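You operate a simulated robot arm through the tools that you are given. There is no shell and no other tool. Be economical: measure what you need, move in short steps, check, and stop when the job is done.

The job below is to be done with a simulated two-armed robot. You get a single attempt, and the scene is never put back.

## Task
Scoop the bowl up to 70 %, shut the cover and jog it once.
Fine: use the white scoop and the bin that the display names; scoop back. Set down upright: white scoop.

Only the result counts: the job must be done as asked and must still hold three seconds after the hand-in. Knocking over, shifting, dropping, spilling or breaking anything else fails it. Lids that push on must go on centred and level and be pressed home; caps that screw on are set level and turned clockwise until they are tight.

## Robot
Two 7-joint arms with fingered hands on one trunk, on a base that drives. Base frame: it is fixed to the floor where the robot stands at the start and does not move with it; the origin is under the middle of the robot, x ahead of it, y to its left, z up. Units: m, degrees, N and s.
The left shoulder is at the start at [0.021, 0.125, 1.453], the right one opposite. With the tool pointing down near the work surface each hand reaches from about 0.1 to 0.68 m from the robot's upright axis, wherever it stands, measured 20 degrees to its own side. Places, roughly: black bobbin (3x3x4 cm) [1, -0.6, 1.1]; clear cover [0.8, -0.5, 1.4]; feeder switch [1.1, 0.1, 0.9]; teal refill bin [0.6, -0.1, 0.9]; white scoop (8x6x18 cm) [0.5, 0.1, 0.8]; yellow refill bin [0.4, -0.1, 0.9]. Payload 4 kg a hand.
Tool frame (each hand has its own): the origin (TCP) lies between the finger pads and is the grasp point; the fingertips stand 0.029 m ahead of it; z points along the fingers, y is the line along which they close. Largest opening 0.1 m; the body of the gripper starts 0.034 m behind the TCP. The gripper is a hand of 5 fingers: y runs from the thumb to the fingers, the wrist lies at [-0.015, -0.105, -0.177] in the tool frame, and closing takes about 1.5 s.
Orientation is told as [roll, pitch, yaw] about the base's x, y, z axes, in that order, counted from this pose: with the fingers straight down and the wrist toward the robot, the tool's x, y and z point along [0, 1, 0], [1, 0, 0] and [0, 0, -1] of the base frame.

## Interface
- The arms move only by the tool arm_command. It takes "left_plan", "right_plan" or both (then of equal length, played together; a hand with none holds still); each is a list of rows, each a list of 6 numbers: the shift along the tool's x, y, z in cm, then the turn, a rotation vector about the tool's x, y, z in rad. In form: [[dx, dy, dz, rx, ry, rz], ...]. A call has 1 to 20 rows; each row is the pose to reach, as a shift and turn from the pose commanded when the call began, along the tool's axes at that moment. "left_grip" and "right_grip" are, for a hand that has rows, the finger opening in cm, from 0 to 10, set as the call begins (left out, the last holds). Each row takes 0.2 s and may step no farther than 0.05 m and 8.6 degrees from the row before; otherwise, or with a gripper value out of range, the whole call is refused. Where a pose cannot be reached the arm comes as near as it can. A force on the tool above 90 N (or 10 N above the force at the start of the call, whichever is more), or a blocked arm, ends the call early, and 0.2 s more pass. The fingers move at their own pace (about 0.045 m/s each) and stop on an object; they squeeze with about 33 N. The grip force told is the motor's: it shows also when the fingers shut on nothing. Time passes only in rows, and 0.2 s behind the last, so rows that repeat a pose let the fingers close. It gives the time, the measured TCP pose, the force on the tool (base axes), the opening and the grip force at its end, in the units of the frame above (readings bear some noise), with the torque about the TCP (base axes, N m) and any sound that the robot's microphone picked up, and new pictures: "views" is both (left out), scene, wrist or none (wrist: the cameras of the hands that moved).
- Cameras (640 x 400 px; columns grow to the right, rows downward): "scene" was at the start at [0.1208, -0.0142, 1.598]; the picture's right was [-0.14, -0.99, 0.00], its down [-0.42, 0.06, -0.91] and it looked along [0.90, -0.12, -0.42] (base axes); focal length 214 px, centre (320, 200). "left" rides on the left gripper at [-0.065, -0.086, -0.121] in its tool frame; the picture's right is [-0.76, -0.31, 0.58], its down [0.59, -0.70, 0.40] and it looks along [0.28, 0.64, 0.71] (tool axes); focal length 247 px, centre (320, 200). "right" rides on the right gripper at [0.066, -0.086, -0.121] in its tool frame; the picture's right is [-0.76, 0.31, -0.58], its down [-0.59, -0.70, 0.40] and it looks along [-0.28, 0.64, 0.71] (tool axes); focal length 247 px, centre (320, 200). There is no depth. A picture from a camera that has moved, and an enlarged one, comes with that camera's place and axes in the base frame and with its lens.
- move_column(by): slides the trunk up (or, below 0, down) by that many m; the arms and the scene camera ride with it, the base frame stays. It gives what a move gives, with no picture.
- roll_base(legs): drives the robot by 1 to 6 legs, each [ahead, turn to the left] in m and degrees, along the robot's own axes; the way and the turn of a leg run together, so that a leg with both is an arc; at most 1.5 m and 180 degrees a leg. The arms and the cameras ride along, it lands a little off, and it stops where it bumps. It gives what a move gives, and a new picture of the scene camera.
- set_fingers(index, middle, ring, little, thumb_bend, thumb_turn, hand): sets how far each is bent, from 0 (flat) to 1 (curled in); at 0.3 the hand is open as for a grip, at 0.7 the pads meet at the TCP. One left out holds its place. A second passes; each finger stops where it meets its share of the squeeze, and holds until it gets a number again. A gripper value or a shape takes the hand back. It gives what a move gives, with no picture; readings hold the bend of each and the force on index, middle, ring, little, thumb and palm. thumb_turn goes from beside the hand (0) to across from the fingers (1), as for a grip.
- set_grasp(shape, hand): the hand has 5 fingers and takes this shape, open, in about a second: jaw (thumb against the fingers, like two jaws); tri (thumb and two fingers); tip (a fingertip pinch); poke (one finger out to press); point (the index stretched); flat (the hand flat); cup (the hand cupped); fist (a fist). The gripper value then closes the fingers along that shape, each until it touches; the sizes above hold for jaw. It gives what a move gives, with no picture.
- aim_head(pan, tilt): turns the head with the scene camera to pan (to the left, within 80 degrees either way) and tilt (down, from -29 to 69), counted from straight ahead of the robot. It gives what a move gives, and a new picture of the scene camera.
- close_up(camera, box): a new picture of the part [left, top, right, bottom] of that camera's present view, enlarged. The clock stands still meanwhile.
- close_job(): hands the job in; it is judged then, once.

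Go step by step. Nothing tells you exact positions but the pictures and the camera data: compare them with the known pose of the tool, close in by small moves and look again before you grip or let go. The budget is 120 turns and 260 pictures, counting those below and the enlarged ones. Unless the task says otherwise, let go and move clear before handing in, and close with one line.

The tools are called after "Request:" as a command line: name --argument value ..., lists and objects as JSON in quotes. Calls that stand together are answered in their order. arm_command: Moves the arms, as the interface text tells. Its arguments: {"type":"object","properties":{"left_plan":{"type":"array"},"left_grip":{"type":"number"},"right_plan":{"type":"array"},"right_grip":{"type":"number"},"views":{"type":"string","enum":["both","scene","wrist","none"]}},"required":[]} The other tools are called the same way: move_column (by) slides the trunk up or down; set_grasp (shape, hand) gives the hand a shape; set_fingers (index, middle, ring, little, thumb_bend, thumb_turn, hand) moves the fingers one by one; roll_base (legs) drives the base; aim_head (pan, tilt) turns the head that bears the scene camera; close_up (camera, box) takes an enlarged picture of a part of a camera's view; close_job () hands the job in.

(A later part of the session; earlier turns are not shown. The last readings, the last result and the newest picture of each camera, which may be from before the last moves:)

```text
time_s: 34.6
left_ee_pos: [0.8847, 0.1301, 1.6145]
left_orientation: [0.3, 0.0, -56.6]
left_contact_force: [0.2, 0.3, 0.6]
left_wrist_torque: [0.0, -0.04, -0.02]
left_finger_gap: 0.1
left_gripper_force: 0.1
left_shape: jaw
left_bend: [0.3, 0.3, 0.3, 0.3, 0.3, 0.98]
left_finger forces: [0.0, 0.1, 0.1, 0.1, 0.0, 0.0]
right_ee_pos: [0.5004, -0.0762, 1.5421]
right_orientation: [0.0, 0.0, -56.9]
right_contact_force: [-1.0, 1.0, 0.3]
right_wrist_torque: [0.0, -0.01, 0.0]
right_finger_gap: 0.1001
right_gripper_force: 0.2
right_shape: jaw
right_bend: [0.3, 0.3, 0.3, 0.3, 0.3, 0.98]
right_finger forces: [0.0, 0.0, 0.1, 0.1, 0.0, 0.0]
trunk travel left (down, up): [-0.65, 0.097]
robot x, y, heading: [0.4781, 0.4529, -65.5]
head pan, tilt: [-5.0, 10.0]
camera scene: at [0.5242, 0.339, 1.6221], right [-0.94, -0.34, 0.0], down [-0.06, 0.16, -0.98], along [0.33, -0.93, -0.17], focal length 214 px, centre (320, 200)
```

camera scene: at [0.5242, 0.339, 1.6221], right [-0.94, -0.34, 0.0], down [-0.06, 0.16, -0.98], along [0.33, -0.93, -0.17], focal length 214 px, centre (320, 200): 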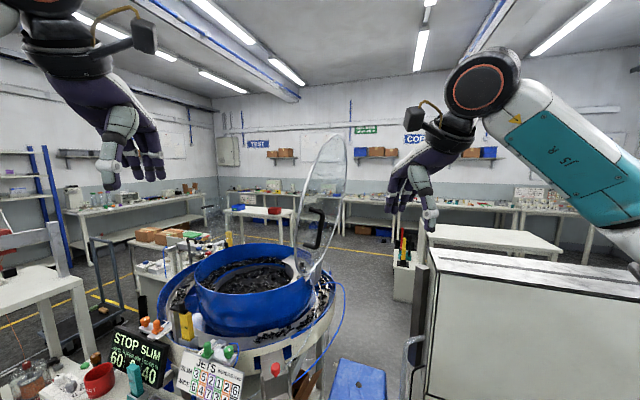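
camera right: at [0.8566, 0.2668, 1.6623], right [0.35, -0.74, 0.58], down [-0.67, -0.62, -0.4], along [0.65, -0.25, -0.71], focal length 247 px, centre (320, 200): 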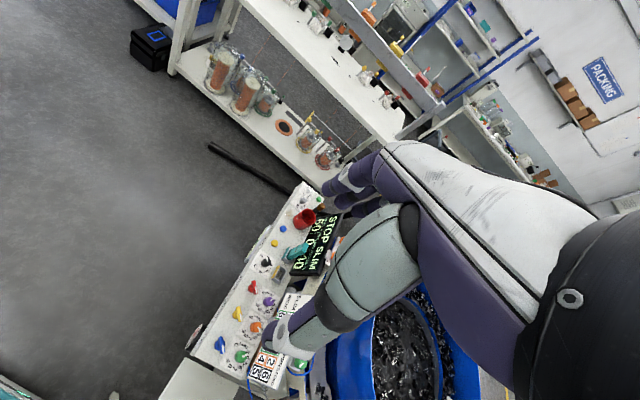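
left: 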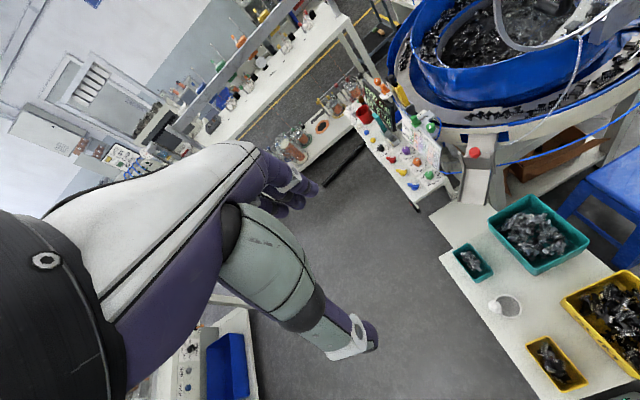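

The cover's black D-handle (near [0.75, -0.26, 1.41]) is on its outer face, hinge at about [0.86, -0.5, 1.12], and it tips towards +x to close. Scoop handle is at [0.477, 0.09]. I back off a little and lower the trunk, so the right hand can take the scoop handle with horizontal fingers.

Request:
roll_base --legs '[[-0.12, 0]]'

Request:
move_column --by -0.2

Request:
aim_head --pan -5 --tilt 42

```text
time_s: 35.8
left_ee_pos: [0.8375, 0.2371, 1.616]
left_orientation: [0.2, 0.0, -56.2]
left_contact_force: [0.0, 1.6, 0.2]
left_wrist_torque: [-0.04, -0.03, 0.03]
left_finger_gap: 0.1
left_gripper_force: 0.0
left_shape: jaw
left_bend: [0.3, 0.3, 0.3, 0.3, 0.3, 0.98]
left_finger forces: [0.1, 0.0, 0.0, 0.0, 0.1, 0.0]
right_ee_pos: [0.456, 0.0303, 1.5413]
right_orientation: [-0.1, 0.1, -56.5]
right_contact_force: [0.0, -0.3, 0.1]
right_wrist_torque: [0.01, 0.04, 0.01]
right_finger_gap: 0.1002
right_gripper_force: 0.0
right_shape: jaw
right_bend: [0.3, 0.3, 0.3, 0.3, 0.3, 0.98]
right_finger forces: [0.1, 0.0, 0.0, 0.1, 0.0, 0.1]
trunk travel left (down, up): [-0.65, 0.097]
robot x, y, heading: [0.4315, 0.5599, -65.4]
head pan, tilt: [-5.0, 10.0]
camera scene: at [0.4766, 0.4439, 1.6221], right [-0.94, -0.34, 0.0], down [-0.06, 0.16, -0.98], along [0.33, -0.93, -0.17], focal length 214 px, centre (320, 200)
```

scene: 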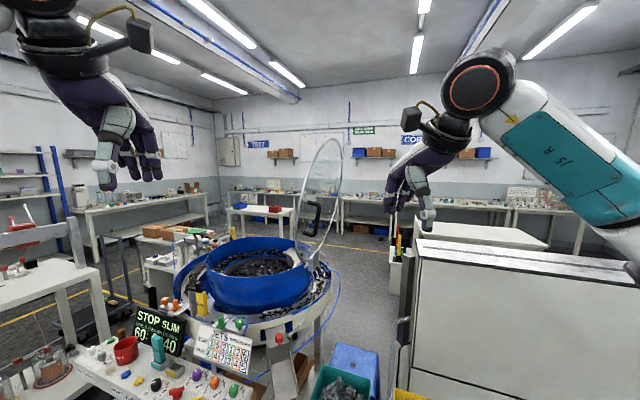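

```text
time_s: 38.0
left_ee_pos: [0.8356, 0.2384, 1.4168]
left_orientation: [0.3, 0.0, -56.2]
left_contact_force: [0.2, -0.4, -0.1]
left_wrist_torque: [0.0, 0.0, 0.0]
left_finger_gap: 0.0999
left_gripper_force: 0.1
left_shape: jaw
left_bend: [0.3, 0.3, 0.3, 0.3, 0.3, 0.98]
left_finger forces: [0.1, 0.0, 0.0, 0.0, 0.1, 0.0]
right_ee_pos: [0.4542, 0.0318, 1.3423]
right_orientation: [0.0, 0.0, -56.5]
right_contact_force: [-0.3, 0.1, 0.4]
right_wrist_torque: [-0.01, 0.0, 0.01]
right_finger_gap: 0.1
right_gripper_force: 0.0
right_shape: jaw
right_bend: [0.3, 0.3, 0.3, 0.3, 0.3, 0.98]
right_finger forces: [0.0, 0.0, 0.1, 0.1, 0.0, 0.1]
trunk travel left (down, up): [-0.45, 0.297]
robot x, y, heading: [0.4303, 0.556, -65.3]
head pan, tilt: [-5.0, 10.0]
```

```text
time_s: 39.0
left_ee_pos: [0.8372, 0.2384, 1.4151]
left_orientation: [0.3, 0.0, -56.2]
left_contact_force: [-0.6, -0.1, -0.7]
left_wrist_torque: [0.03, 0.0, -0.01]
left_finger_gap: 0.0999
left_gripper_force: 0.1
left_shape: jaw
left_bend: [0.3, 0.3, 0.3, 0.3, 0.3, 0.98]
left_finger forces: [0.1, 0.0, 0.1, 0.0, 0.0, 0.1]
right_ee_pos: [0.4564, 0.0321, 1.3408]
right_orientation: [0.0, 0.0, -56.4]
right_contact_force: [-0.7, -0.1, 0.6]
right_wrist_torque: [0.01, -0.01, -0.01]
right_finger_gap: 0.0998
right_gripper_force: 0.1
right_shape: jaw
right_bend: [0.3, 0.3, 0.3, 0.3, 0.3, 0.98]
right_finger forces: [0.1, 0.0, 0.0, 0.0, 0.0, 0.0]
trunk travel left (down, up): [-0.45, 0.297]
robot x, y, heading: [0.4299, 0.5572, -65.5]
head pan, tilt: [-5.0, 42.0]
camera scene: at [0.4768, 0.442, 1.3707], right [-0.94, -0.34, 0.0], down [-0.22, 0.63, -0.74], along [0.25, -0.7, -0.67], focal length 214 px, centre (320, 200)
```

scene: 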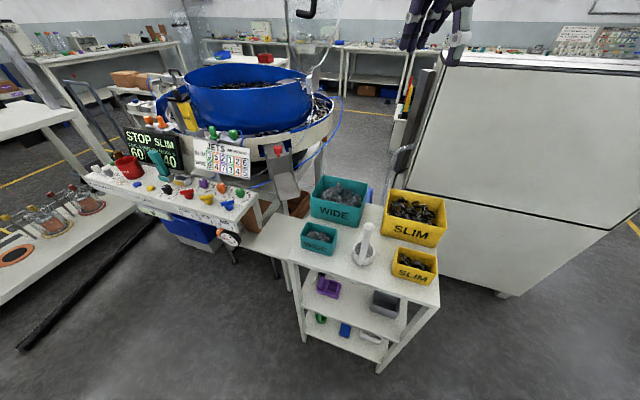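

I will rotate the right hand to a handshake pose (fingers pointing toward -y, thumb side up) while moving above the scoop handle.

Request:
arm_command --right_plan '[[0.31, -0.23, 0.88, -0.09, 0.065, 0.09], [0.62, -0.46, 1.75, -0.18, 0.13, 0.18], [0.94, -0.69, 2.62, -0.271, 0.194, 0.271], [1.25, -0.92, 3.5, -0.361, 0.259, 0.361], [1.56, -1.16, 4.38, -0.451, 0.324, 0.451], [1.88, -1.39, 5.25, -0.541, 0.389, 0.541], [2.19, -1.62, 6.12, -0.631, 0.454, 0.631], [2.5, -1.85, 7.0, -0.722, 0.519, 0.722], [2.81, -2.08, 7.88, -0.812, 0.583, 0.812], [3.12, -2.31, 8.75, -0.902, 0.648, 0.902], [3.44, -2.54, 9.62, -0.992, 0.713, 0.992], [3.75, -2.78, 10.5, -1.082, 0.778, 1.082], [4.06, -3.0, 11.4, -1.172, 0.843, 1.172], [4.38, -3.24, 12.25, -1.263, 0.907, 1.263], [4.69, -3.47, 13.1, -1.353, 0.972, 1.353], [5.0, -3.7, 14.0, -1.443, 1.037, 1.443]]' --right_grip 10

```text
time_s: 42.4
left_ee_pos: [0.8377, 0.2378, 1.4158]
left_orientation: [0.2, 0.1, -56.2]
left_contact_force: [0.5, 0.1, 0.3]
left_wrist_torque: [0.01, 0.01, -0.02]
left_finger_gap: 0.1
left_gripper_force: 0.1
left_shape: jaw
left_bend: [0.3, 0.3, 0.3, 0.3, 0.3, 0.98]
left_finger forces: [0.0, 0.1, 0.0, 0.0, 0.0, 0.1]
right_ee_pos: [0.4773, 0.089, 1.2008]
right_orientation: [90.0, 0.0, -165.0]
right_contact_force: [-0.2, -1.2, -0.1]
right_wrist_torque: [-0.01, 0.02, -0.03]
right_finger_gap: 0.1001
right_gripper_force: 0.0
right_shape: jaw
right_bend: [0.3, 0.3, 0.3, 0.3, 0.3, 0.98]
right_finger forces: [0.0, 0.1, 0.0, 0.0, 0.0, 0.1]
right hand out of reach, approached as far as the arm can: row 8, 9, 10, 11, 12
trunk travel left (down, up): [-0.45, 0.297]
robot x, y, heading: [0.4291, 0.5585, -65.5]
head pan, tilt: [-5.0, 42.0]
camera scene: at [0.4782, 0.4412, 1.3705], right [-0.94, -0.33, 0.0], down [-0.22, 0.63, -0.74], along [0.25, -0.7, -0.67], focal length 214 px, centre (320, 200)
camera right: at [0.5281, 0.2272, 1.2667], right [-0.45, 0.48, -0.76], down [0.78, -0.21, -0.59], along [-0.44, -0.85, -0.28], focal length 247 px, centre (320, 200)
```

scene: 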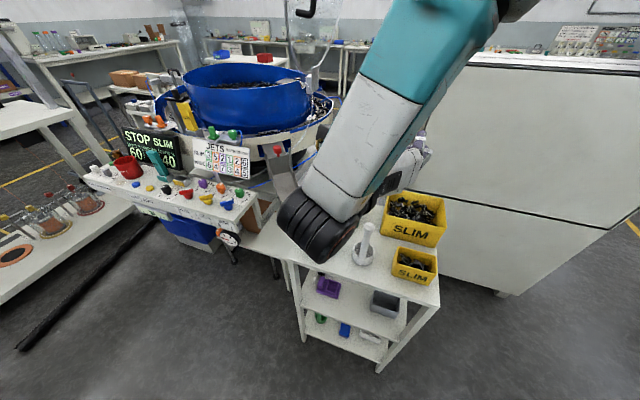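
right: 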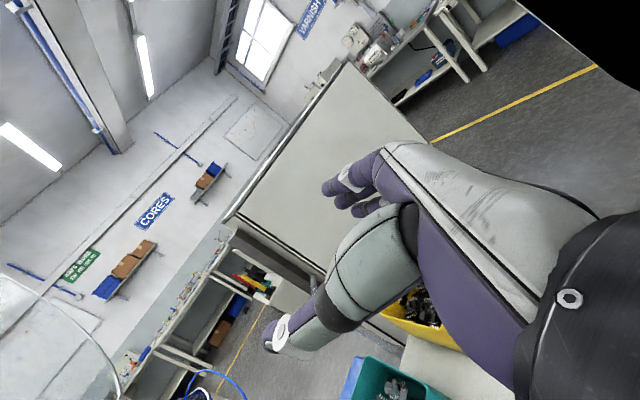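

The hand is in the handshake pose above the scoop. I zoom on the scoop to refine its place.

Request:
close_up --camera "scene" --box '[300, 180, 460, 300]'

```text
3.33 times, centred on (380, 240) of scene
camera zoom: at [0.4782, 0.4412, 1.3705], right [-0.94, -0.33, 0.0], down [-0.22, 0.63, -0.74], along [0.25, -0.7, -0.67], focal length 715 px, centre (120, 67)
```

zoom: 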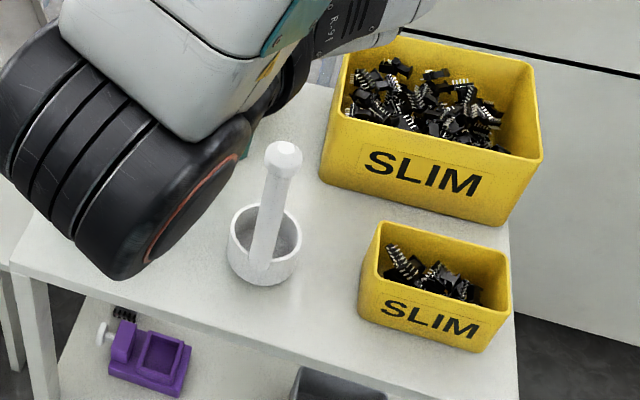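

The handle's axis is at about (0.482, 0.093), cup ahead of it. I descend with the hand open around it, in two stages.

Request:
arm_command --right_plan '[[-4, -0.2, -0.1, 0, 0, 0], [-8, -0.4, -0.2, 0, 0, 0], [-12, -0.59, -0.26, 0, 0, 0], [-15.5, -0.59, -0.26, 0, 0, 0]]'

```text
time_s: 43.4
left_ee_pos: [0.8378, 0.2367, 1.417]
left_orientation: [0.3, 0.0, -56.2]
left_contact_force: [0.6, -1.5, -0.6]
left_wrist_torque: [-0.02, -0.02, 0.03]
left_finger_gap: 0.1
left_gripper_force: 0.0
left_shape: jaw
left_bend: [0.3, 0.3, 0.3, 0.3, 0.3, 0.98]
left_finger forces: [0.0, 0.0, 0.0, 0.0, 0.0, 0.0]
right_ee_pos: [0.5138, 0.1052, 1.081]
right_orientation: [88.9, 0.7, -165.3]
right_contact_force: [-0.1, -0.4, 0.2]
right_wrist_torque: [0.0, -0.02, 0.0]
right_finger_gap: 0.0998
right_gripper_force: 0.0
right_shape: jaw
right_bend: [0.3, 0.3, 0.3, 0.3, 0.3, 0.98]
right_finger forces: [0.0, 0.1, 0.1, 0.1, 0.0, 0.0]
right hand out of reach, approached as far as the arm can: row 2, 3, 4
trunk travel left (down, up): [-0.45, 0.297]
robot x, y, heading: [0.4312, 0.5577, -65.3]
head pan, tilt: [-5.0, 42.0]
camera scene: at [0.4769, 0.4413, 1.3705], right [-0.94, -0.34, 0.0], down [-0.23, 0.63, -0.74], along [0.25, -0.7, -0.67], focal length 214 px, centre (320, 200)
camera right: at [0.5645, 0.2424, 1.1486], right [-0.44, 0.49, -0.75], down [0.78, -0.2, -0.59], along [-0.44, -0.85, -0.3], focal length 247 px, centre (320, 200)
```

scene: 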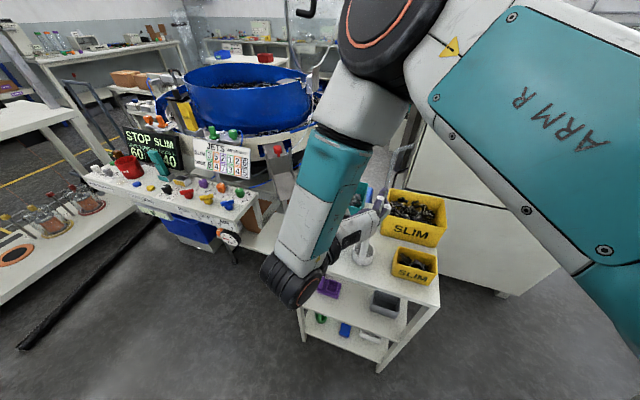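
right: 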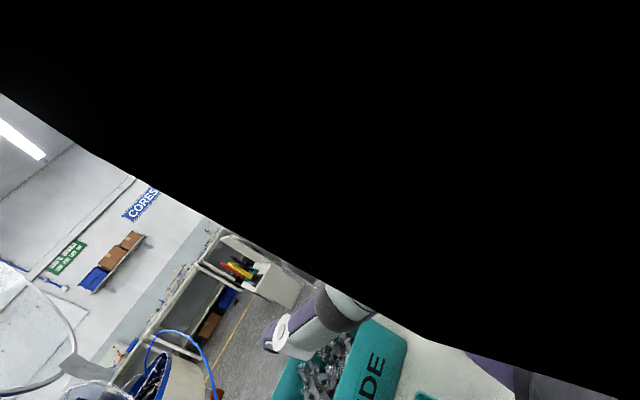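

The arm is cramped at this height. I'll raise the hand again, back the base off, lower the trunk, and come in from the front instead.

Request:
arm_command --right_plan '[[4, 0.2, 0.1, 0, 0, 0], [8, 0.4, 0.2, 0, 0, 0], [12, 0.59, 0.26, 0, 0, 0], [15.5, 0.59, 0.26, 0, 0, 0]]' --views "none"

Request:
roll_base --legs '[[-0.17, 0]]'

Request:
move_column --by -0.2

```text
time_s: 44.4
left_ee_pos: [0.8361, 0.2384, 1.4163]
left_orientation: [0.3, -0.1, -56.4]
left_contact_force: [-0.5, 0.2, -0.4]
left_wrist_torque: [-0.03, 0.04, 0.01]
left_finger_gap: 0.0998
left_gripper_force: 0.1
left_shape: jaw
left_bend: [0.3, 0.3, 0.3, 0.3, 0.3, 0.98]
left_finger forces: [0.0, 0.1, 0.0, 0.0, 0.1, 0.0]
right_ee_pos: [0.5105, 0.0996, 1.2363]
right_orientation: [89.9, -0.1, -165.1]
right_contact_force: [-1.2, 0.4, -0.6]
right_wrist_torque: [0.0, -0.03, 0.0]
right_finger_gap: 0.1001
right_gripper_force: 0.2
right_shape: jaw
right_bend: [0.3, 0.3, 0.3, 0.3, 0.3, 0.98]
right_finger forces: [0.1, 0.0, 0.0, 0.1, 0.1, 0.0]
trunk travel left (down, up): [-0.45, 0.297]
robot x, y, heading: [0.4274, 0.5552, -65.5]
head pan, tilt: [-5.0, 42.0]
```

```text
time_s: 45.8
left_ee_pos: [0.767, 0.3915, 1.4157]
left_orientation: [0.3, 0.0, -56.2]
left_contact_force: [-0.4, 1.5, -0.1]
left_wrist_torque: [-0.01, -0.05, 0.0]
left_finger_gap: 0.1
left_gripper_force: 0.1
left_shape: jaw
left_bend: [0.3, 0.3, 0.3, 0.3, 0.3, 0.98]
left_finger forces: [0.1, 0.0, 0.0, 0.0, 0.0, 0.1]
right_ee_pos: [0.4403, 0.2543, 1.2346]
right_orientation: [89.8, -0.1, -165.0]
right_contact_force: [-0.2, 0.2, 0.0]
right_wrist_torque: [0.0, -0.02, 0.0]
right_finger_gap: 0.1
right_gripper_force: 0.0
right_shape: jaw
right_bend: [0.3, 0.3, 0.3, 0.3, 0.3, 0.98]
right_finger forces: [0.0, 0.0, 0.0, 0.1, 0.1, 0.0]
trunk travel left (down, up): [-0.45, 0.297]
robot x, y, heading: [0.3608, 0.7105, -65.4]
head pan, tilt: [-5.0, 42.0]
camera scene: at [0.4064, 0.5955, 1.3706], right [-0.94, -0.33, 0.0], down [-0.22, 0.63, -0.74], along [0.25, -0.7, -0.67], focal length 214 px, centre (320, 200)
```

scene: 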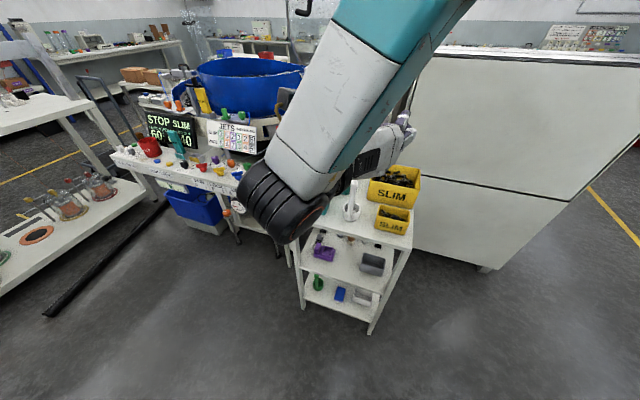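

```text
time_s: 48.0
left_ee_pos: [0.7663, 0.391, 1.2161]
left_orientation: [0.2, 0.0, -56.3]
left_contact_force: [-0.5, 0.7, -0.7]
left_wrist_torque: [0.01, 0.02, 0.01]
left_finger_gap: 0.0997
left_gripper_force: 0.0
left_shape: jaw
left_bend: [0.3, 0.3, 0.3, 0.3, 0.3, 0.98]
left_finger forces: [0.0, 0.0, 0.0, 0.0, 0.0, 0.0]
right_ee_pos: [0.4393, 0.2523, 1.0355]
right_orientation: [89.7, 0.2, -165.3]
right_contact_force: [0.0, 0.2, 0.1]
right_wrist_torque: [0.02, -0.01, -0.01]
right_finger_gap: 0.1
right_gripper_force: 0.0
right_shape: jaw
right_bend: [0.3, 0.3, 0.3, 0.3, 0.3, 0.98]
right_finger forces: [0.0, 0.1, 0.0, 0.0, 0.1, 0.1]
trunk travel left (down, up): [-0.25, 0.497]
robot x, y, heading: [0.3591, 0.7117, -65.4]
head pan, tilt: [-5.0, 42.0]
```

Request:
arm_command --right_plan '[[-3, 0, 2, 0, 0, 0], [-6, 0, 4, 0, 0, 0], [-7.9, 0, 6.5, 0, 0, 0], [-7.9, 0, 6.5, 0, 0, 0]]'

Request:
aim_head --pan 5 --tilt 30

```text
time_s: 49.0
left_ee_pos: [0.7657, 0.3911, 1.2165]
left_orientation: [0.3, 0.0, -56.3]
left_contact_force: [-1.2, -0.5, -0.4]
left_wrist_torque: [0.01, -0.02, 0.02]
left_finger_gap: 0.0999
left_gripper_force: 0.1
left_shape: jaw
left_bend: [0.3, 0.3, 0.3, 0.3, 0.3, 0.98]
left_finger forces: [0.1, 0.1, 0.1, 0.0, 0.0, 0.0]
right_ee_pos: [0.4578, 0.1915, 0.9579]
right_orientation: [90.0, -0.2, -165.1]
right_contact_force: [-0.5, -0.6, -0.3]
right_wrist_torque: [-0.01, -0.01, 0.01]
right_finger_gap: 0.1
right_gripper_force: 0.1
right_shape: jaw
right_bend: [0.3, 0.3, 0.3, 0.3, 0.3, 0.98]
right_finger forces: [0.1, 0.0, 0.0, 0.0, 0.0, 0.1]
trunk travel left (down, up): [-0.25, 0.497]
robot x, y, heading: [0.3589, 0.7158, -65.5]
head pan, tilt: [-5.0, 42.0]
camera scene: at [0.4255, 0.5534, 1.1666], right [-0.94, -0.33, 0.0], down [-0.22, 0.63, -0.74], along [0.25, -0.7, -0.67], focal length 214 px, centre (320, 200)
camera right: at [0.5076, 0.33, 1.0221], right [-0.45, 0.48, -0.76], down [0.78, -0.2, -0.59], along [-0.44, -0.85, -0.28], focal length 247 px, centre (320, 200)
```

scene: 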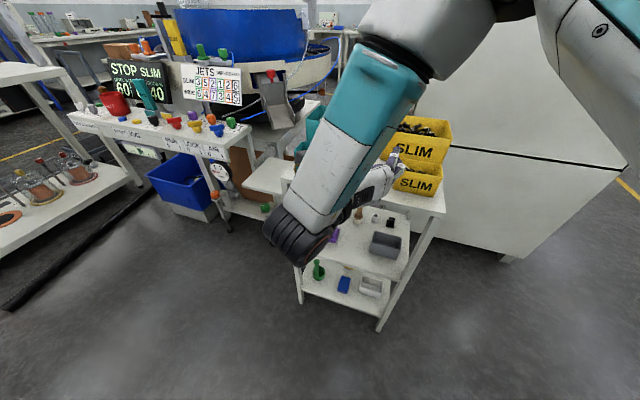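
right: 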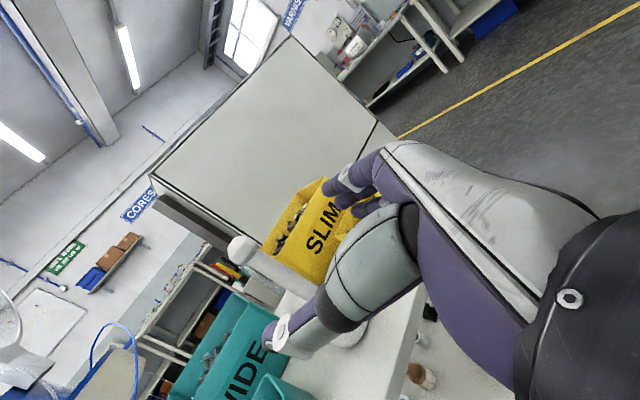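

```text
time_s: 49.7
left_ee_pos: [0.7659, 0.3912, 1.2161]
left_orientation: [0.3, 0.0, -56.1]
left_contact_force: [0.0, 0.0, 0.0]
left_wrist_torque: [0.01, 0.02, -0.01]
left_finger_gap: 0.0998
left_gripper_force: 0.1
left_shape: jaw
left_bend: [0.3, 0.3, 0.3, 0.3, 0.3, 0.98]
left_finger forces: [0.0, 0.0, 0.1, 0.1, 0.0, 0.1]
right_ee_pos: [0.4567, 0.1912, 0.9565]
right_orientation: [89.9, -0.2, -165.1]
right_contact_force: [-0.6, -0.5, -0.6]
right_wrist_torque: [0.02, 0.0, 0.0]
right_finger_gap: 0.1
right_gripper_force: 0.1
right_shape: jaw
right_bend: [0.3, 0.3, 0.3, 0.3, 0.3, 0.98]
right_finger forces: [0.1, 0.0, 0.0, 0.0, 0.0, 0.0]
trunk travel left (down, up): [-0.25, 0.497]
robot x, y, heading: [0.3617, 0.7148, -65.5]
head pan, tilt: [5.0, 30.0]
camera scene: at [0.4421, 0.5533, 1.1848], right [-0.87, -0.49, 0.0], down [-0.25, 0.44, -0.87], along [0.43, -0.75, -0.5], focal length 214 px, centre (320, 200)
```

scene: 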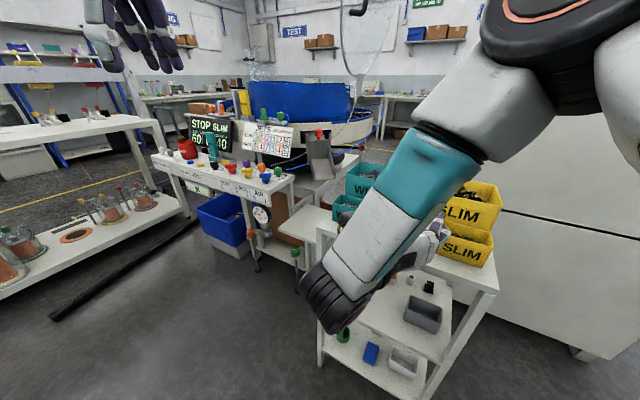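

The wrist picture agrees with my estimate of the handle. I move forward 10 cm so that the handle stands between thumb and fingers.

Request:
arm_command --right_plan '[[0, 0, 3, 0, 0, 0], [0, 0, 6, 0, 0, 0], [0, 0, 8.5, 0, 0, 0], [0, 0, 10.2, 0, 0, 0], [0, 0, 10.2, 0, 0, 0]]'

Request:
close_up --camera "right" --box '[200, 120, 460, 400]'

```text
time_s: 50.9
left_ee_pos: [0.7659, 0.3915, 1.2166]
left_orientation: [0.3, 0.0, -56.2]
left_contact_force: [0.2, 0.3, -0.6]
left_wrist_torque: [-0.03, -0.04, -0.02]
left_finger_gap: 0.0998
left_gripper_force: 0.2
left_shape: jaw
left_bend: [0.3, 0.3, 0.3, 0.3, 0.3, 0.98]
left_finger forces: [0.0, 0.0, 0.0, 0.0, 0.1, 0.0]
right_ee_pos: [0.4823, 0.0923, 0.9561]
right_orientation: [90.0, 0.0, -164.9]
right_contact_force: [0.1, 0.1, 0.2]
right_wrist_torque: [0.02, 0.0, 0.01]
right_finger_gap: 0.0998
right_gripper_force: 0.0
right_shape: jaw
right_bend: [0.3, 0.3, 0.3, 0.3, 0.3, 0.98]
right_finger forces: [0.0, 0.1, 0.0, 0.0, 0.1, 0.1]
trunk travel left (down, up): [-0.25, 0.497]
robot x, y, heading: [0.3587, 0.7109, -65.5]
head pan, tilt: [5.0, 30.0]
camera scene: at [0.4421, 0.5534, 1.1848], right [-0.87, -0.49, 0.0], down [-0.25, 0.44, -0.87], along [0.43, -0.75, -0.5], focal length 214 px, centre (320, 200)
camera right: at [0.5336, 0.2306, 1.0213], right [-0.45, 0.48, -0.76], down [0.78, -0.2, -0.59], along [-0.44, -0.85, -0.28], focal length 247 px, centre (320, 200)
```

scene: 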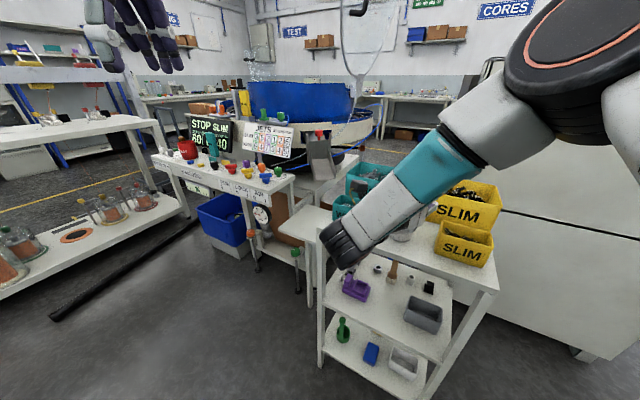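
right: 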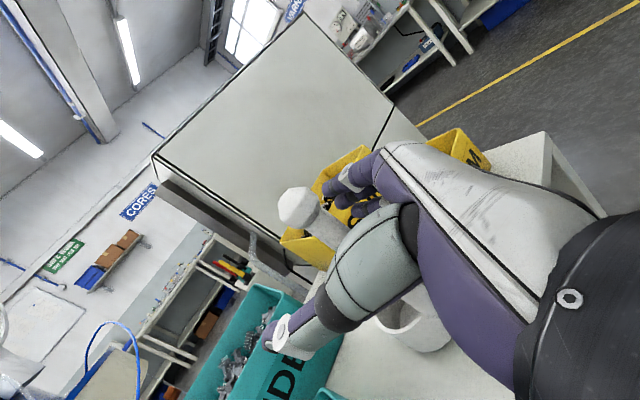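

```text
1.43 times, centred on (330, 260) of right
camera zoom: at [0.5336, 0.2306, 1.0213], right [-0.45, 0.48, -0.76], down [0.78, -0.2, -0.59], along [-0.44, -0.85, -0.28], focal length 353 px, centre (306, 114)
```

zoom: 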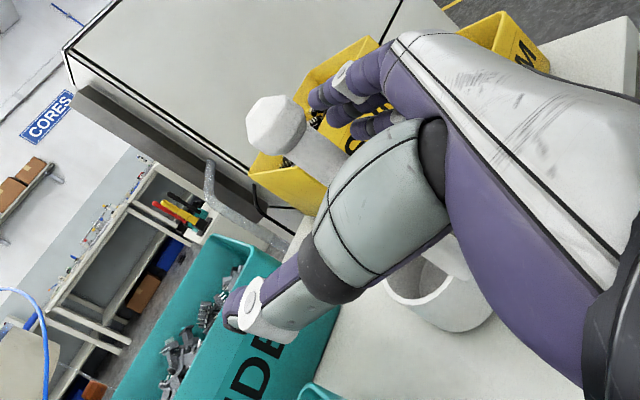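

The handle sits between thumb and fingers. I close the hand.

Request:
arm_command --right_plan '[[0, 0, 0, 0, 0, 0], [0, 0, 0, 0, 0, 0], [0, 0, 0, 0, 0, 0], [0, 0, 0, 0, 0, 0], [0, 0, 0, 0, 0, 0], [0, 0, 0, 0, 0, 0], [0, 0, 0, 0, 0, 0], [0, 0, 0, 0, 0, 0], [0, 0, 0, 0, 0, 0]]' --right_grip 0 --views "wrist"

```text
time_s: 52.9
left_ee_pos: [0.7669, 0.3909, 1.2142]
left_orientation: [0.3, 0.0, -56.2]
left_contact_force: [-0.2, 0.6, 0.5]
left_wrist_torque: [-0.04, -0.03, -0.01]
left_finger_gap: 0.0996
left_gripper_force: 0.1
left_shape: jaw
left_bend: [0.3, 0.3, 0.3, 0.3, 0.3, 0.98]
left_finger forces: [0.1, 0.1, 0.0, 0.0, 0.1, 0.0]
right_ee_pos: [0.484, 0.092, 0.956]
right_orientation: [90.0, -0.1, -164.9]
right_contact_force: [-0.2, 0.3, 1.4]
right_wrist_torque: [-0.01, 0.15, 0.03]
right_finger_gap: 0.0
right_gripper_force: 33.1
right_shape: jaw
right_bend: [0.7, 0.7, 0.7, 0.7, 0.74, 1.0]
right_finger forces: [5.5, 0.9, 3.7, 2.6, 12.0, 0.1]
trunk travel left (down, up): [-0.25, 0.497]
robot x, y, heading: [0.3585, 0.7159, -65.8]
head pan, tilt: [5.0, 30.0]
camera right: at [0.5335, 0.231, 1.0214], right [-0.45, 0.48, -0.76], down [0.78, -0.2, -0.59], along [-0.44, -0.85, -0.28], focal length 247 px, centre (320, 200)
```

right: 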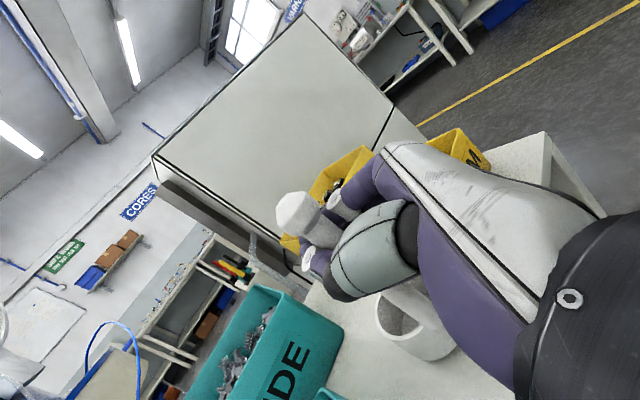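

The fingers report a zero gap but the handle appears enclosed; I'll test with a small lift.

Request:
arm_command --right_plan '[[0.7, 0, 0, 0, 0, 0], [1.5, 0, 0, 0, 0, 0], [2.5, 0, 0, 0, 0, 0], [2.5, 0, 0, 0, 0, 0]]'

Request:
close_up --camera "scene" --box '[320, 160, 500, 290]'

```text
time_s: 53.9
left_ee_pos: [0.7662, 0.3911, 1.2163]
left_orientation: [0.3, 0.0, -56.1]
left_contact_force: [-0.4, 0.0, -0.5]
left_wrist_torque: [-0.01, 0.03, -0.03]
left_finger_gap: 0.0997
left_gripper_force: 0.0
left_shape: jaw
left_bend: [0.3, 0.3, 0.3, 0.3, 0.3, 0.98]
left_finger forces: [0.0, 0.0, 0.0, 0.1, 0.0, 0.0]
right_ee_pos: [0.4831, 0.0917, 0.981]
right_orientation: [89.8, 0.0, -165.0]
right_contact_force: [0.6, 0.7, -1.5]
right_wrist_torque: [0.02, 0.0, -0.01]
right_finger_gap: 0.0001
right_gripper_force: 33.1
right_shape: jaw
right_bend: [0.7, 0.7, 0.7, 0.7, 0.74, 1.0]
right_finger forces: [8.5, 0.6, 1.5, 2.5, 12.7, 0.1]
trunk travel left (down, up): [-0.25, 0.497]
robot x, y, heading: [0.3574, 0.713, -65.6]
head pan, tilt: [5.0, 30.0]
camera scene: at [0.4421, 0.5531, 1.1848], right [-0.87, -0.49, 0.0], down [-0.25, 0.44, -0.87], along [0.43, -0.75, -0.5], focal length 214 px, centre (320, 200)
camera right: at [0.5337, 0.2306, 1.0467], right [-0.45, 0.48, -0.76], down [0.78, -0.2, -0.59], along [-0.44, -0.85, -0.28], focal length 247 px, centre (320, 200)
```

scene: 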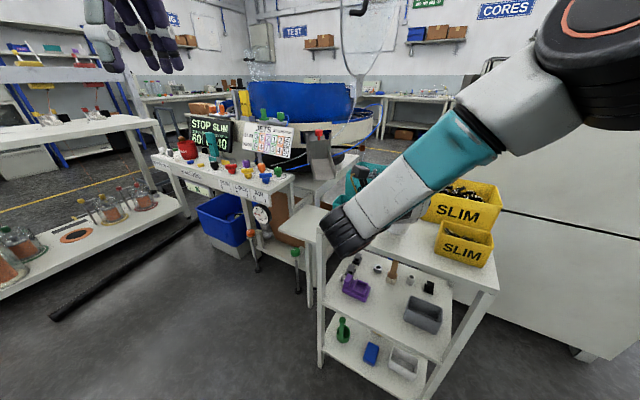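
right: 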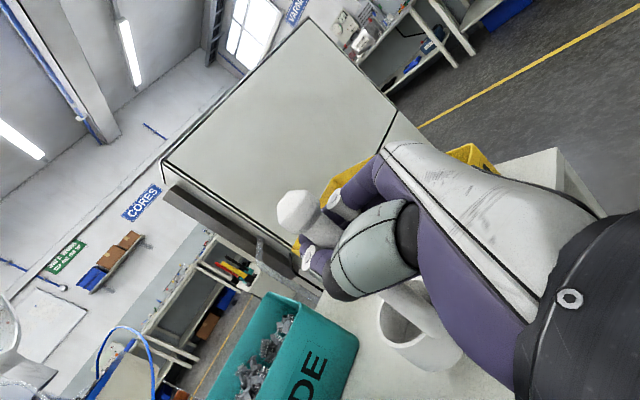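

```text
3.08 times, centred on (410, 225) of scene
camera zoom: at [0.4421, 0.5531, 1.1848], right [-0.87, -0.49, 0.0], down [-0.25, 0.44, -0.87], along [0.43, -0.75, -0.5], focal length 660 px, centre (43, 123)
```

zoom: 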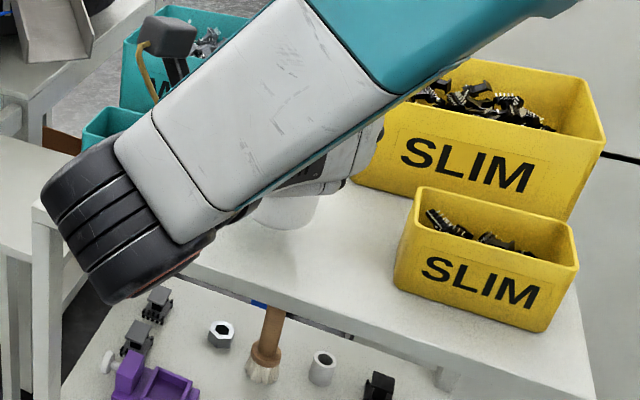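

The scoop lifts with the hand. Next I raise it and carry it over the big yellow SLIM bin (x 0.28–0.45, y -0.185 – -0.047, rim 0.90).

Request:
arm_command --right_plan '[[3, 0, 0, 0, 0, 0], [6, 0, 0, 0, 0, 0], [8.9, 0, 0, 0, 0, 0], [8.9, 2.6, 2.1, 0, 0, 0], [8.9, 5.2, 4.2, 0, 0, 0], [8.9, 7.8, 6.3, 0, 0, 0], [8.9, 10.4, 8.4, 0, 0, 0], [8.9, 13, 10.5, 0, 0, 0], [8.9, 15.6, 12.5, 0, 0, 0], [8.9, 15.6, 12.5, 0, 0, 0]]'

Request:
aim_head --pan -25 --tilt 30

```text
time_s: 56.1
left_ee_pos: [0.7661, 0.3909, 1.2152]
left_orientation: [0.4, -0.1, -56.2]
left_contact_force: [-1.1, -0.5, -0.3]
left_wrist_torque: [-0.03, 0.01, 0.0]
left_finger_gap: 0.0998
left_gripper_force: 0.1
left_shape: jaw
left_bend: [0.3, 0.3, 0.3, 0.3, 0.3, 0.98]
left_finger forces: [0.0, 0.1, 0.0, 0.0, 0.1, 0.0]
right_ee_pos: [0.3643, -0.0687, 1.0704]
right_orientation: [89.9, -0.1, -164.9]
right_contact_force: [-0.4, 0.4, -1.7]
right_wrist_torque: [0.01, 0.03, -0.03]
right_finger_gap: 0.0
right_gripper_force: 33.2
right_shape: jaw
right_bend: [0.7, 0.7, 0.7, 0.7, 0.74, 1.0]
right_finger forces: [7.9, 0.4, 1.3, 2.4, 11.8, 0.0]
trunk travel left (down, up): [-0.25, 0.497]
robot x, y, heading: [0.357, 0.7134, -65.5]
head pan, tilt: [5.0, 30.0]
camera scene: at [0.4421, 0.5533, 1.1848], right [-0.87, -0.49, 0.0], down [-0.25, 0.44, -0.87], along [0.43, -0.75, -0.5], focal length 214 px, centre (320, 200)
camera right: at [0.4151, 0.0697, 1.1357], right [-0.45, 0.48, -0.76], down [0.78, -0.2, -0.59], along [-0.44, -0.85, -0.28], focal length 247 px, centre (320, 200)
```

scene: 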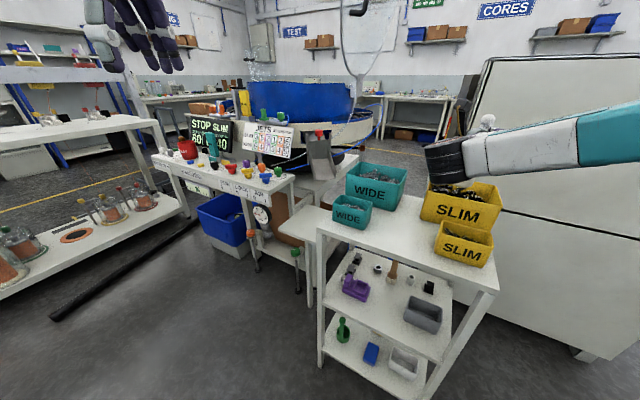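
right: 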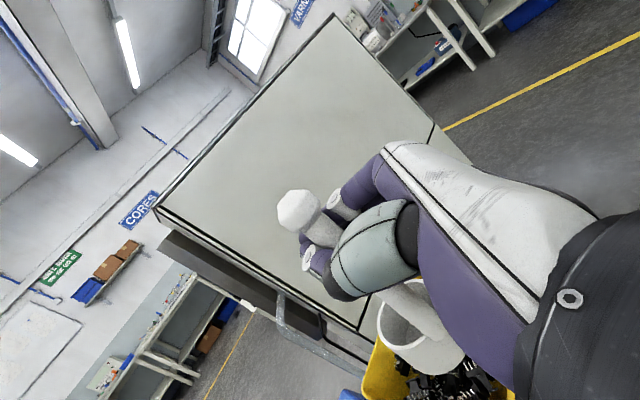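

```text
time_s: 57.1
left_ee_pos: [0.7668, 0.3913, 1.2159]
left_orientation: [0.3, 0.0, -56.2]
left_contact_force: [0.8, 0.6, 0.6]
left_wrist_torque: [0.02, -0.03, 0.0]
left_finger_gap: 0.1
left_gripper_force: 0.0
left_shape: jaw
left_bend: [0.3, 0.3, 0.3, 0.3, 0.3, 0.98]
left_finger forces: [0.0, 0.0, 0.0, 0.1, 0.1, 0.0]
right_ee_pos: [0.364, -0.0688, 1.0698]
right_orientation: [90.0, -0.1, -165.0]
right_contact_force: [1.0, -0.1, -1.2]
right_wrist_torque: [0.02, 0.04, 0.0]
right_finger_gap: 0.0
right_gripper_force: 33.1
right_shape: jaw
right_bend: [0.7, 0.7, 0.7, 0.7, 0.74, 1.0]
right_finger forces: [8.0, 0.4, 1.2, 2.5, 11.8, 0.0]
trunk travel left (down, up): [-0.25, 0.497]
robot x, y, heading: [0.358, 0.7111, -65.3]
head pan, tilt: [-25.0, 30.0]
camera scene: at [0.3968, 0.5414, 1.1848], right [-1.0, 0.01, 0.0], down [0.0, 0.5, -0.87], along [-0.01, -0.87, -0.5], focal length 214 px, centre (320, 200)
```

scene: 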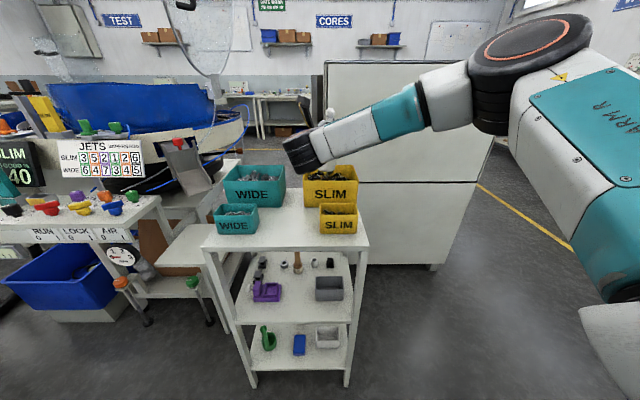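

Over the bin. I tilt the cup 40° forward above the bin, then lower it toward the pile.

Request:
arm_command --right_plan '[[0, 0.4, 1.3, 0, -0.135, 0.036], [0, 0.7, 2.7, 0, -0.27, 0.072], [-0.2, 1.1, 4.0, 0, -0.404, 0.109], [-0.4, 1.4, 5.4, 0, -0.539, 0.145], [-0.4, 1.8, 6.7, 0, -0.674, 0.181], [-2.4, 1.9, 7.0, 0, -0.674, 0.181], [-4.4, 2.0, 7.3, 0, -0.674, 0.181], [-6, 2.1, 7.6, 0, -0.674, 0.181], [-6, 2.1, 7.6, 0, -0.674, 0.181]]'

Request:
close_up --camera "scene" --box '[240, 90, 400, 240]'

```text
time_s: 59.1
left_ee_pos: [0.7662, 0.3909, 1.2163]
left_orientation: [0.3, 0.1, -56.1]
left_contact_force: [0.5, -0.1, -0.2]
left_wrist_torque: [-0.01, -0.02, 0.02]
left_finger_gap: 0.1
left_gripper_force: 0.0
left_shape: jaw
left_bend: [0.3, 0.3, 0.3, 0.3, 0.3, 0.98]
left_finger forces: [0.0, 0.0, 0.0, 0.0, 0.1, 0.0]
right_ee_pos: [0.3635, -0.1469, 1.0097]
right_orientation: [50.9, 9.5, -168.4]
right_contact_force: [-0.1, -0.5, -0.5]
right_wrist_torque: [-0.04, 0.0, 0.05]
right_finger_gap: 0.0
right_gripper_force: 33.0
right_shape: jaw
right_bend: [0.7, 0.7, 0.7, 0.7, 0.74, 1.0]
right_finger forces: [7.3, 0.4, 1.6, 2.6, 11.4, 0.0]
trunk travel left (down, up): [-0.25, 0.497]
robot x, y, heading: [0.3592, 0.711, -65.6]
head pan, tilt: [-25.0, 30.0]
camera scene: at [0.3967, 0.5415, 1.1848], right [-1.0, 0.01, 0.0], down [0.0, 0.5, -0.87], along [-0.01, -0.87, -0.5], focal length 214 px, centre (320, 200)
camera right: at [0.4144, -0.0837, 1.1488], right [-0.45, 0.85, -0.27], down [0.78, 0.22, -0.58], along [-0.44, -0.47, -0.77], focal length 247 px, centre (320, 200)
```

scene: 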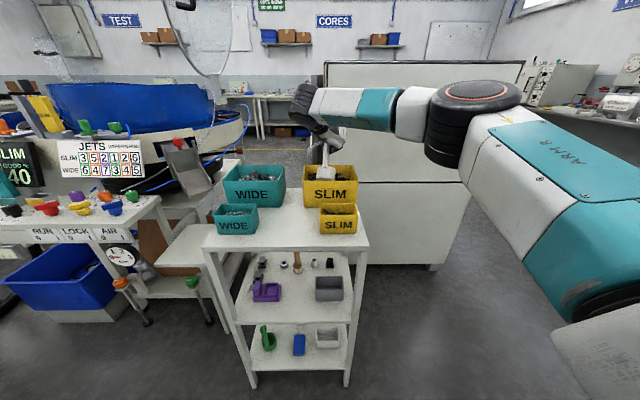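
right: 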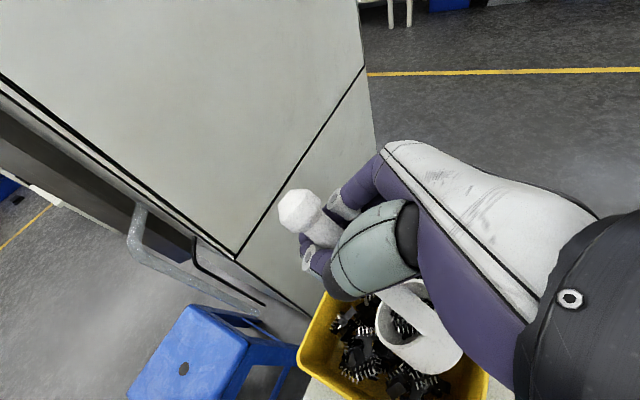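

```text
2.67 times, centred on (320, 165) of scene
camera zoom: at [0.3967, 0.5415, 1.1848], right [-1.0, 0.01, 0.0], down [0.0, 0.5, -0.87], along [-0.01, -0.87, -0.5], focal length 572 px, centre (320, 293)
```

zoom: 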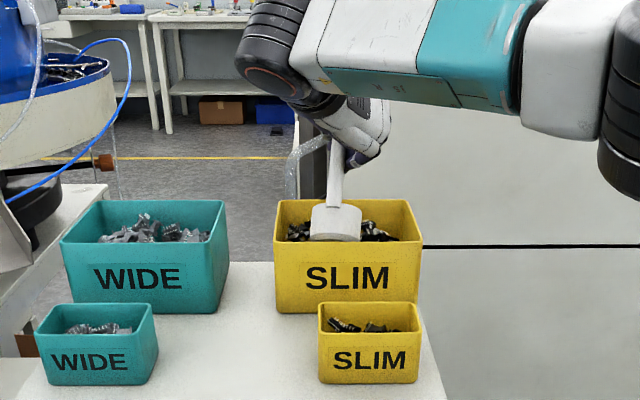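

The cup tilts into the pile as planned. I push down and roll it level inside the bin.

Request:
arm_command --right_plan '[[-1.2, 0.3, 1.1, 0, 0, 0], [-2.3, 0.6, 2.2, 0, 0, 0], [-2.3, 0.6, 2.2, 0, 0, 0], [-2.75, 0.33, 1.2, 0, 0.112, -0.03], [-3.2, 0.07, 0.23, 0, 0.225, -0.06], [-3.9, -0.15, -0.57, 0, 0.337, -0.09], [-4.65, -0.35, -1.3, 0, 0.449, -0.121], [-5.5, -0.53, -2.0, 0, 0.562, -0.151], [-6.4, -0.7, -2.6, 0, 0.674, -0.181], [-6.4, -0.7, -2.6, 0, 0.674, -0.181]]'

Request:
close_up --camera "scene" --box '[240, 90, 400, 240]'

```text
time_s: 61.3
left_ee_pos: [0.7668, 0.3916, 1.2149]
left_orientation: [0.4, 0.1, -56.3]
left_contact_force: [-0.2, 0.4, -0.7]
left_wrist_torque: [0.0, 0.02, 0.03]
left_finger_gap: 0.1001
left_gripper_force: 0.1
left_shape: jaw
left_bend: [0.3, 0.3, 0.3, 0.3, 0.3, 0.98]
left_finger forces: [0.0, 0.0, 0.1, 0.0, 0.1, 0.0]
right_ee_pos: [0.3624, -0.0863, 0.9771]
right_orientation: [90.0, 0.0, -165.1]
right_contact_force: [1.1, 0.0, -1.4]
right_wrist_torque: [0.01, 0.03, 0.0]
right_finger_gap: 0.0
right_gripper_force: 32.9
right_shape: jaw
right_bend: [0.7, 0.7, 0.7, 0.7, 0.74, 1.0]
right_finger forces: [8.0, 0.3, 1.0, 2.5, 11.5, 0.1]
trunk travel left (down, up): [-0.25, 0.497]
robot x, y, heading: [0.3586, 0.7095, -65.7]
head pan, tilt: [-25.0, 30.0]
camera scene: at [0.3967, 0.5414, 1.1848], right [-1.0, 0.01, 0.0], down [0.0, 0.5, -0.87], along [-0.01, -0.87, -0.5], focal length 214 px, centre (320, 200)
camera right: at [0.4141, 0.0524, 1.0435], right [-0.45, 0.48, -0.76], down [0.78, -0.2, -0.59], along [-0.44, -0.85, -0.28], focal length 247 px, centre (320, 200)
```

scene: 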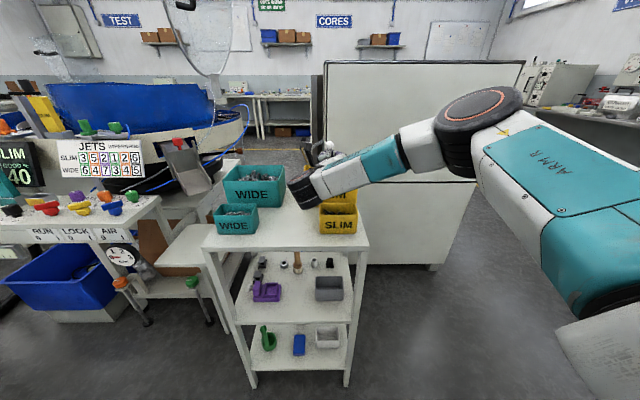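
right: 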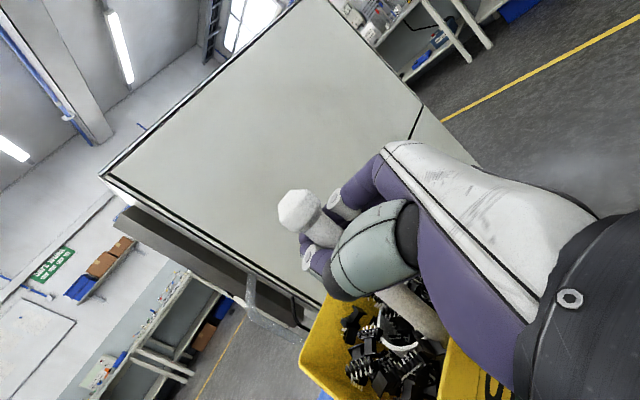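

```text
2.67 times, centred on (320, 165) of scene
camera zoom: at [0.3967, 0.5414, 1.1848], right [-1.0, 0.01, 0.0], down [0.0, 0.5, -0.87], along [-0.01, -0.87, -0.5], focal length 572 px, centre (320, 293)
```

zoom: 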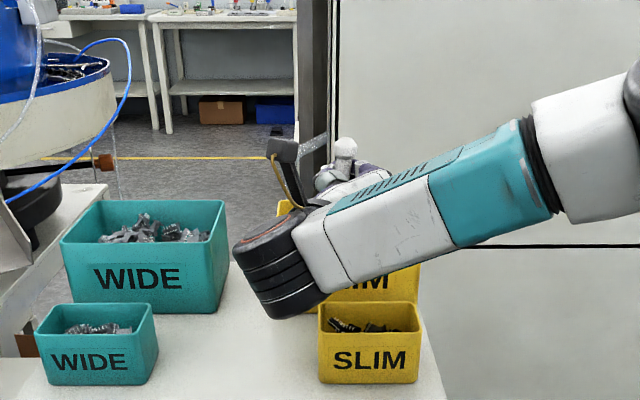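

The cup is sunk in the pile and level, filled. I lift it straight up.

Request:
arm_command --right_plan '[[1.5, 0, 0, 0, 0, 0], [3.5, 0, 0, 0, 0, 0], [6, 0, 0, 0, 0, 0], [8.5, 0, 0, 0, 0, 0], [11, 0, 0, 0, 0, 0], [13, 0, 0, 0, 0, 0], [13, 0, 0, 0, 0, 0]]' --views "wrist"

Request:
close_up --camera "right" --box '[280, 250, 540, 400]'

```text
time_s: 62.9
left_ee_pos: [0.7672, 0.3915, 1.216]
left_orientation: [0.3, 0.1, -56.1]
left_contact_force: [-0.1, 0.0, -0.8]
left_wrist_torque: [0.03, -0.03, 0.01]
left_finger_gap: 0.0997
left_gripper_force: 0.0
left_shape: jaw
left_bend: [0.3, 0.3, 0.3, 0.3, 0.3, 0.98]
left_finger forces: [0.0, 0.0, 0.1, 0.0, 0.0, 0.0]
right_ee_pos: [0.3631, -0.0866, 1.1082]
right_orientation: [89.9, -0.1, -165.0]
right_contact_force: [-0.3, 0.6, -1.7]
right_wrist_torque: [0.01, 0.02, -0.02]
right_finger_gap: 0.0001
right_gripper_force: 33.2
right_shape: jaw
right_bend: [0.7, 0.7, 0.7, 0.7, 0.74, 1.0]
right_finger forces: [8.0, 0.3, 1.0, 2.4, 11.4, 0.0]
trunk travel left (down, up): [-0.25, 0.497]
robot x, y, heading: [0.361, 0.7107, -65.4]
head pan, tilt: [-25.0, 30.0]
camera right: at [0.4146, 0.0524, 1.1736], right [-0.45, 0.48, -0.76], down [0.78, -0.2, -0.59], along [-0.44, -0.85, -0.28], focal length 247 px, centre (320, 200)
```

right: 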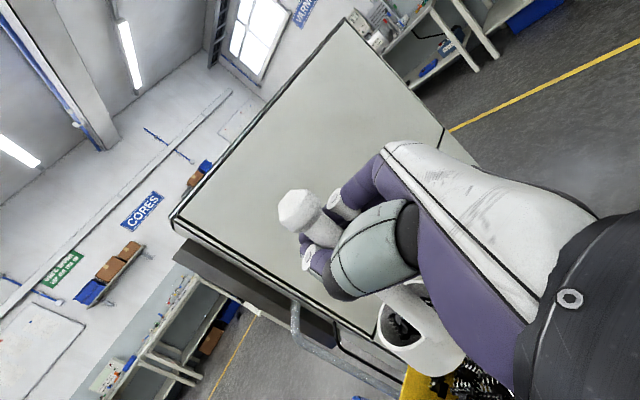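

```text
2.46 times, centred on (410, 325) of right
camera zoom: at [0.4146, 0.0524, 1.1736], right [-0.45, 0.48, -0.76], down [0.78, -0.2, -0.59], along [-0.44, -0.85, -0.28], focal length 608 px, centre (98, -108)
```

zoom: 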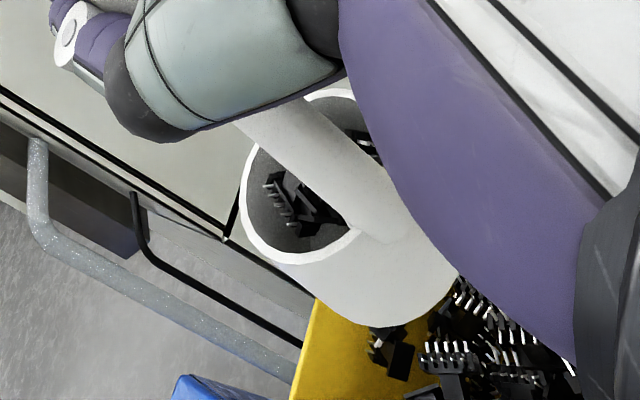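

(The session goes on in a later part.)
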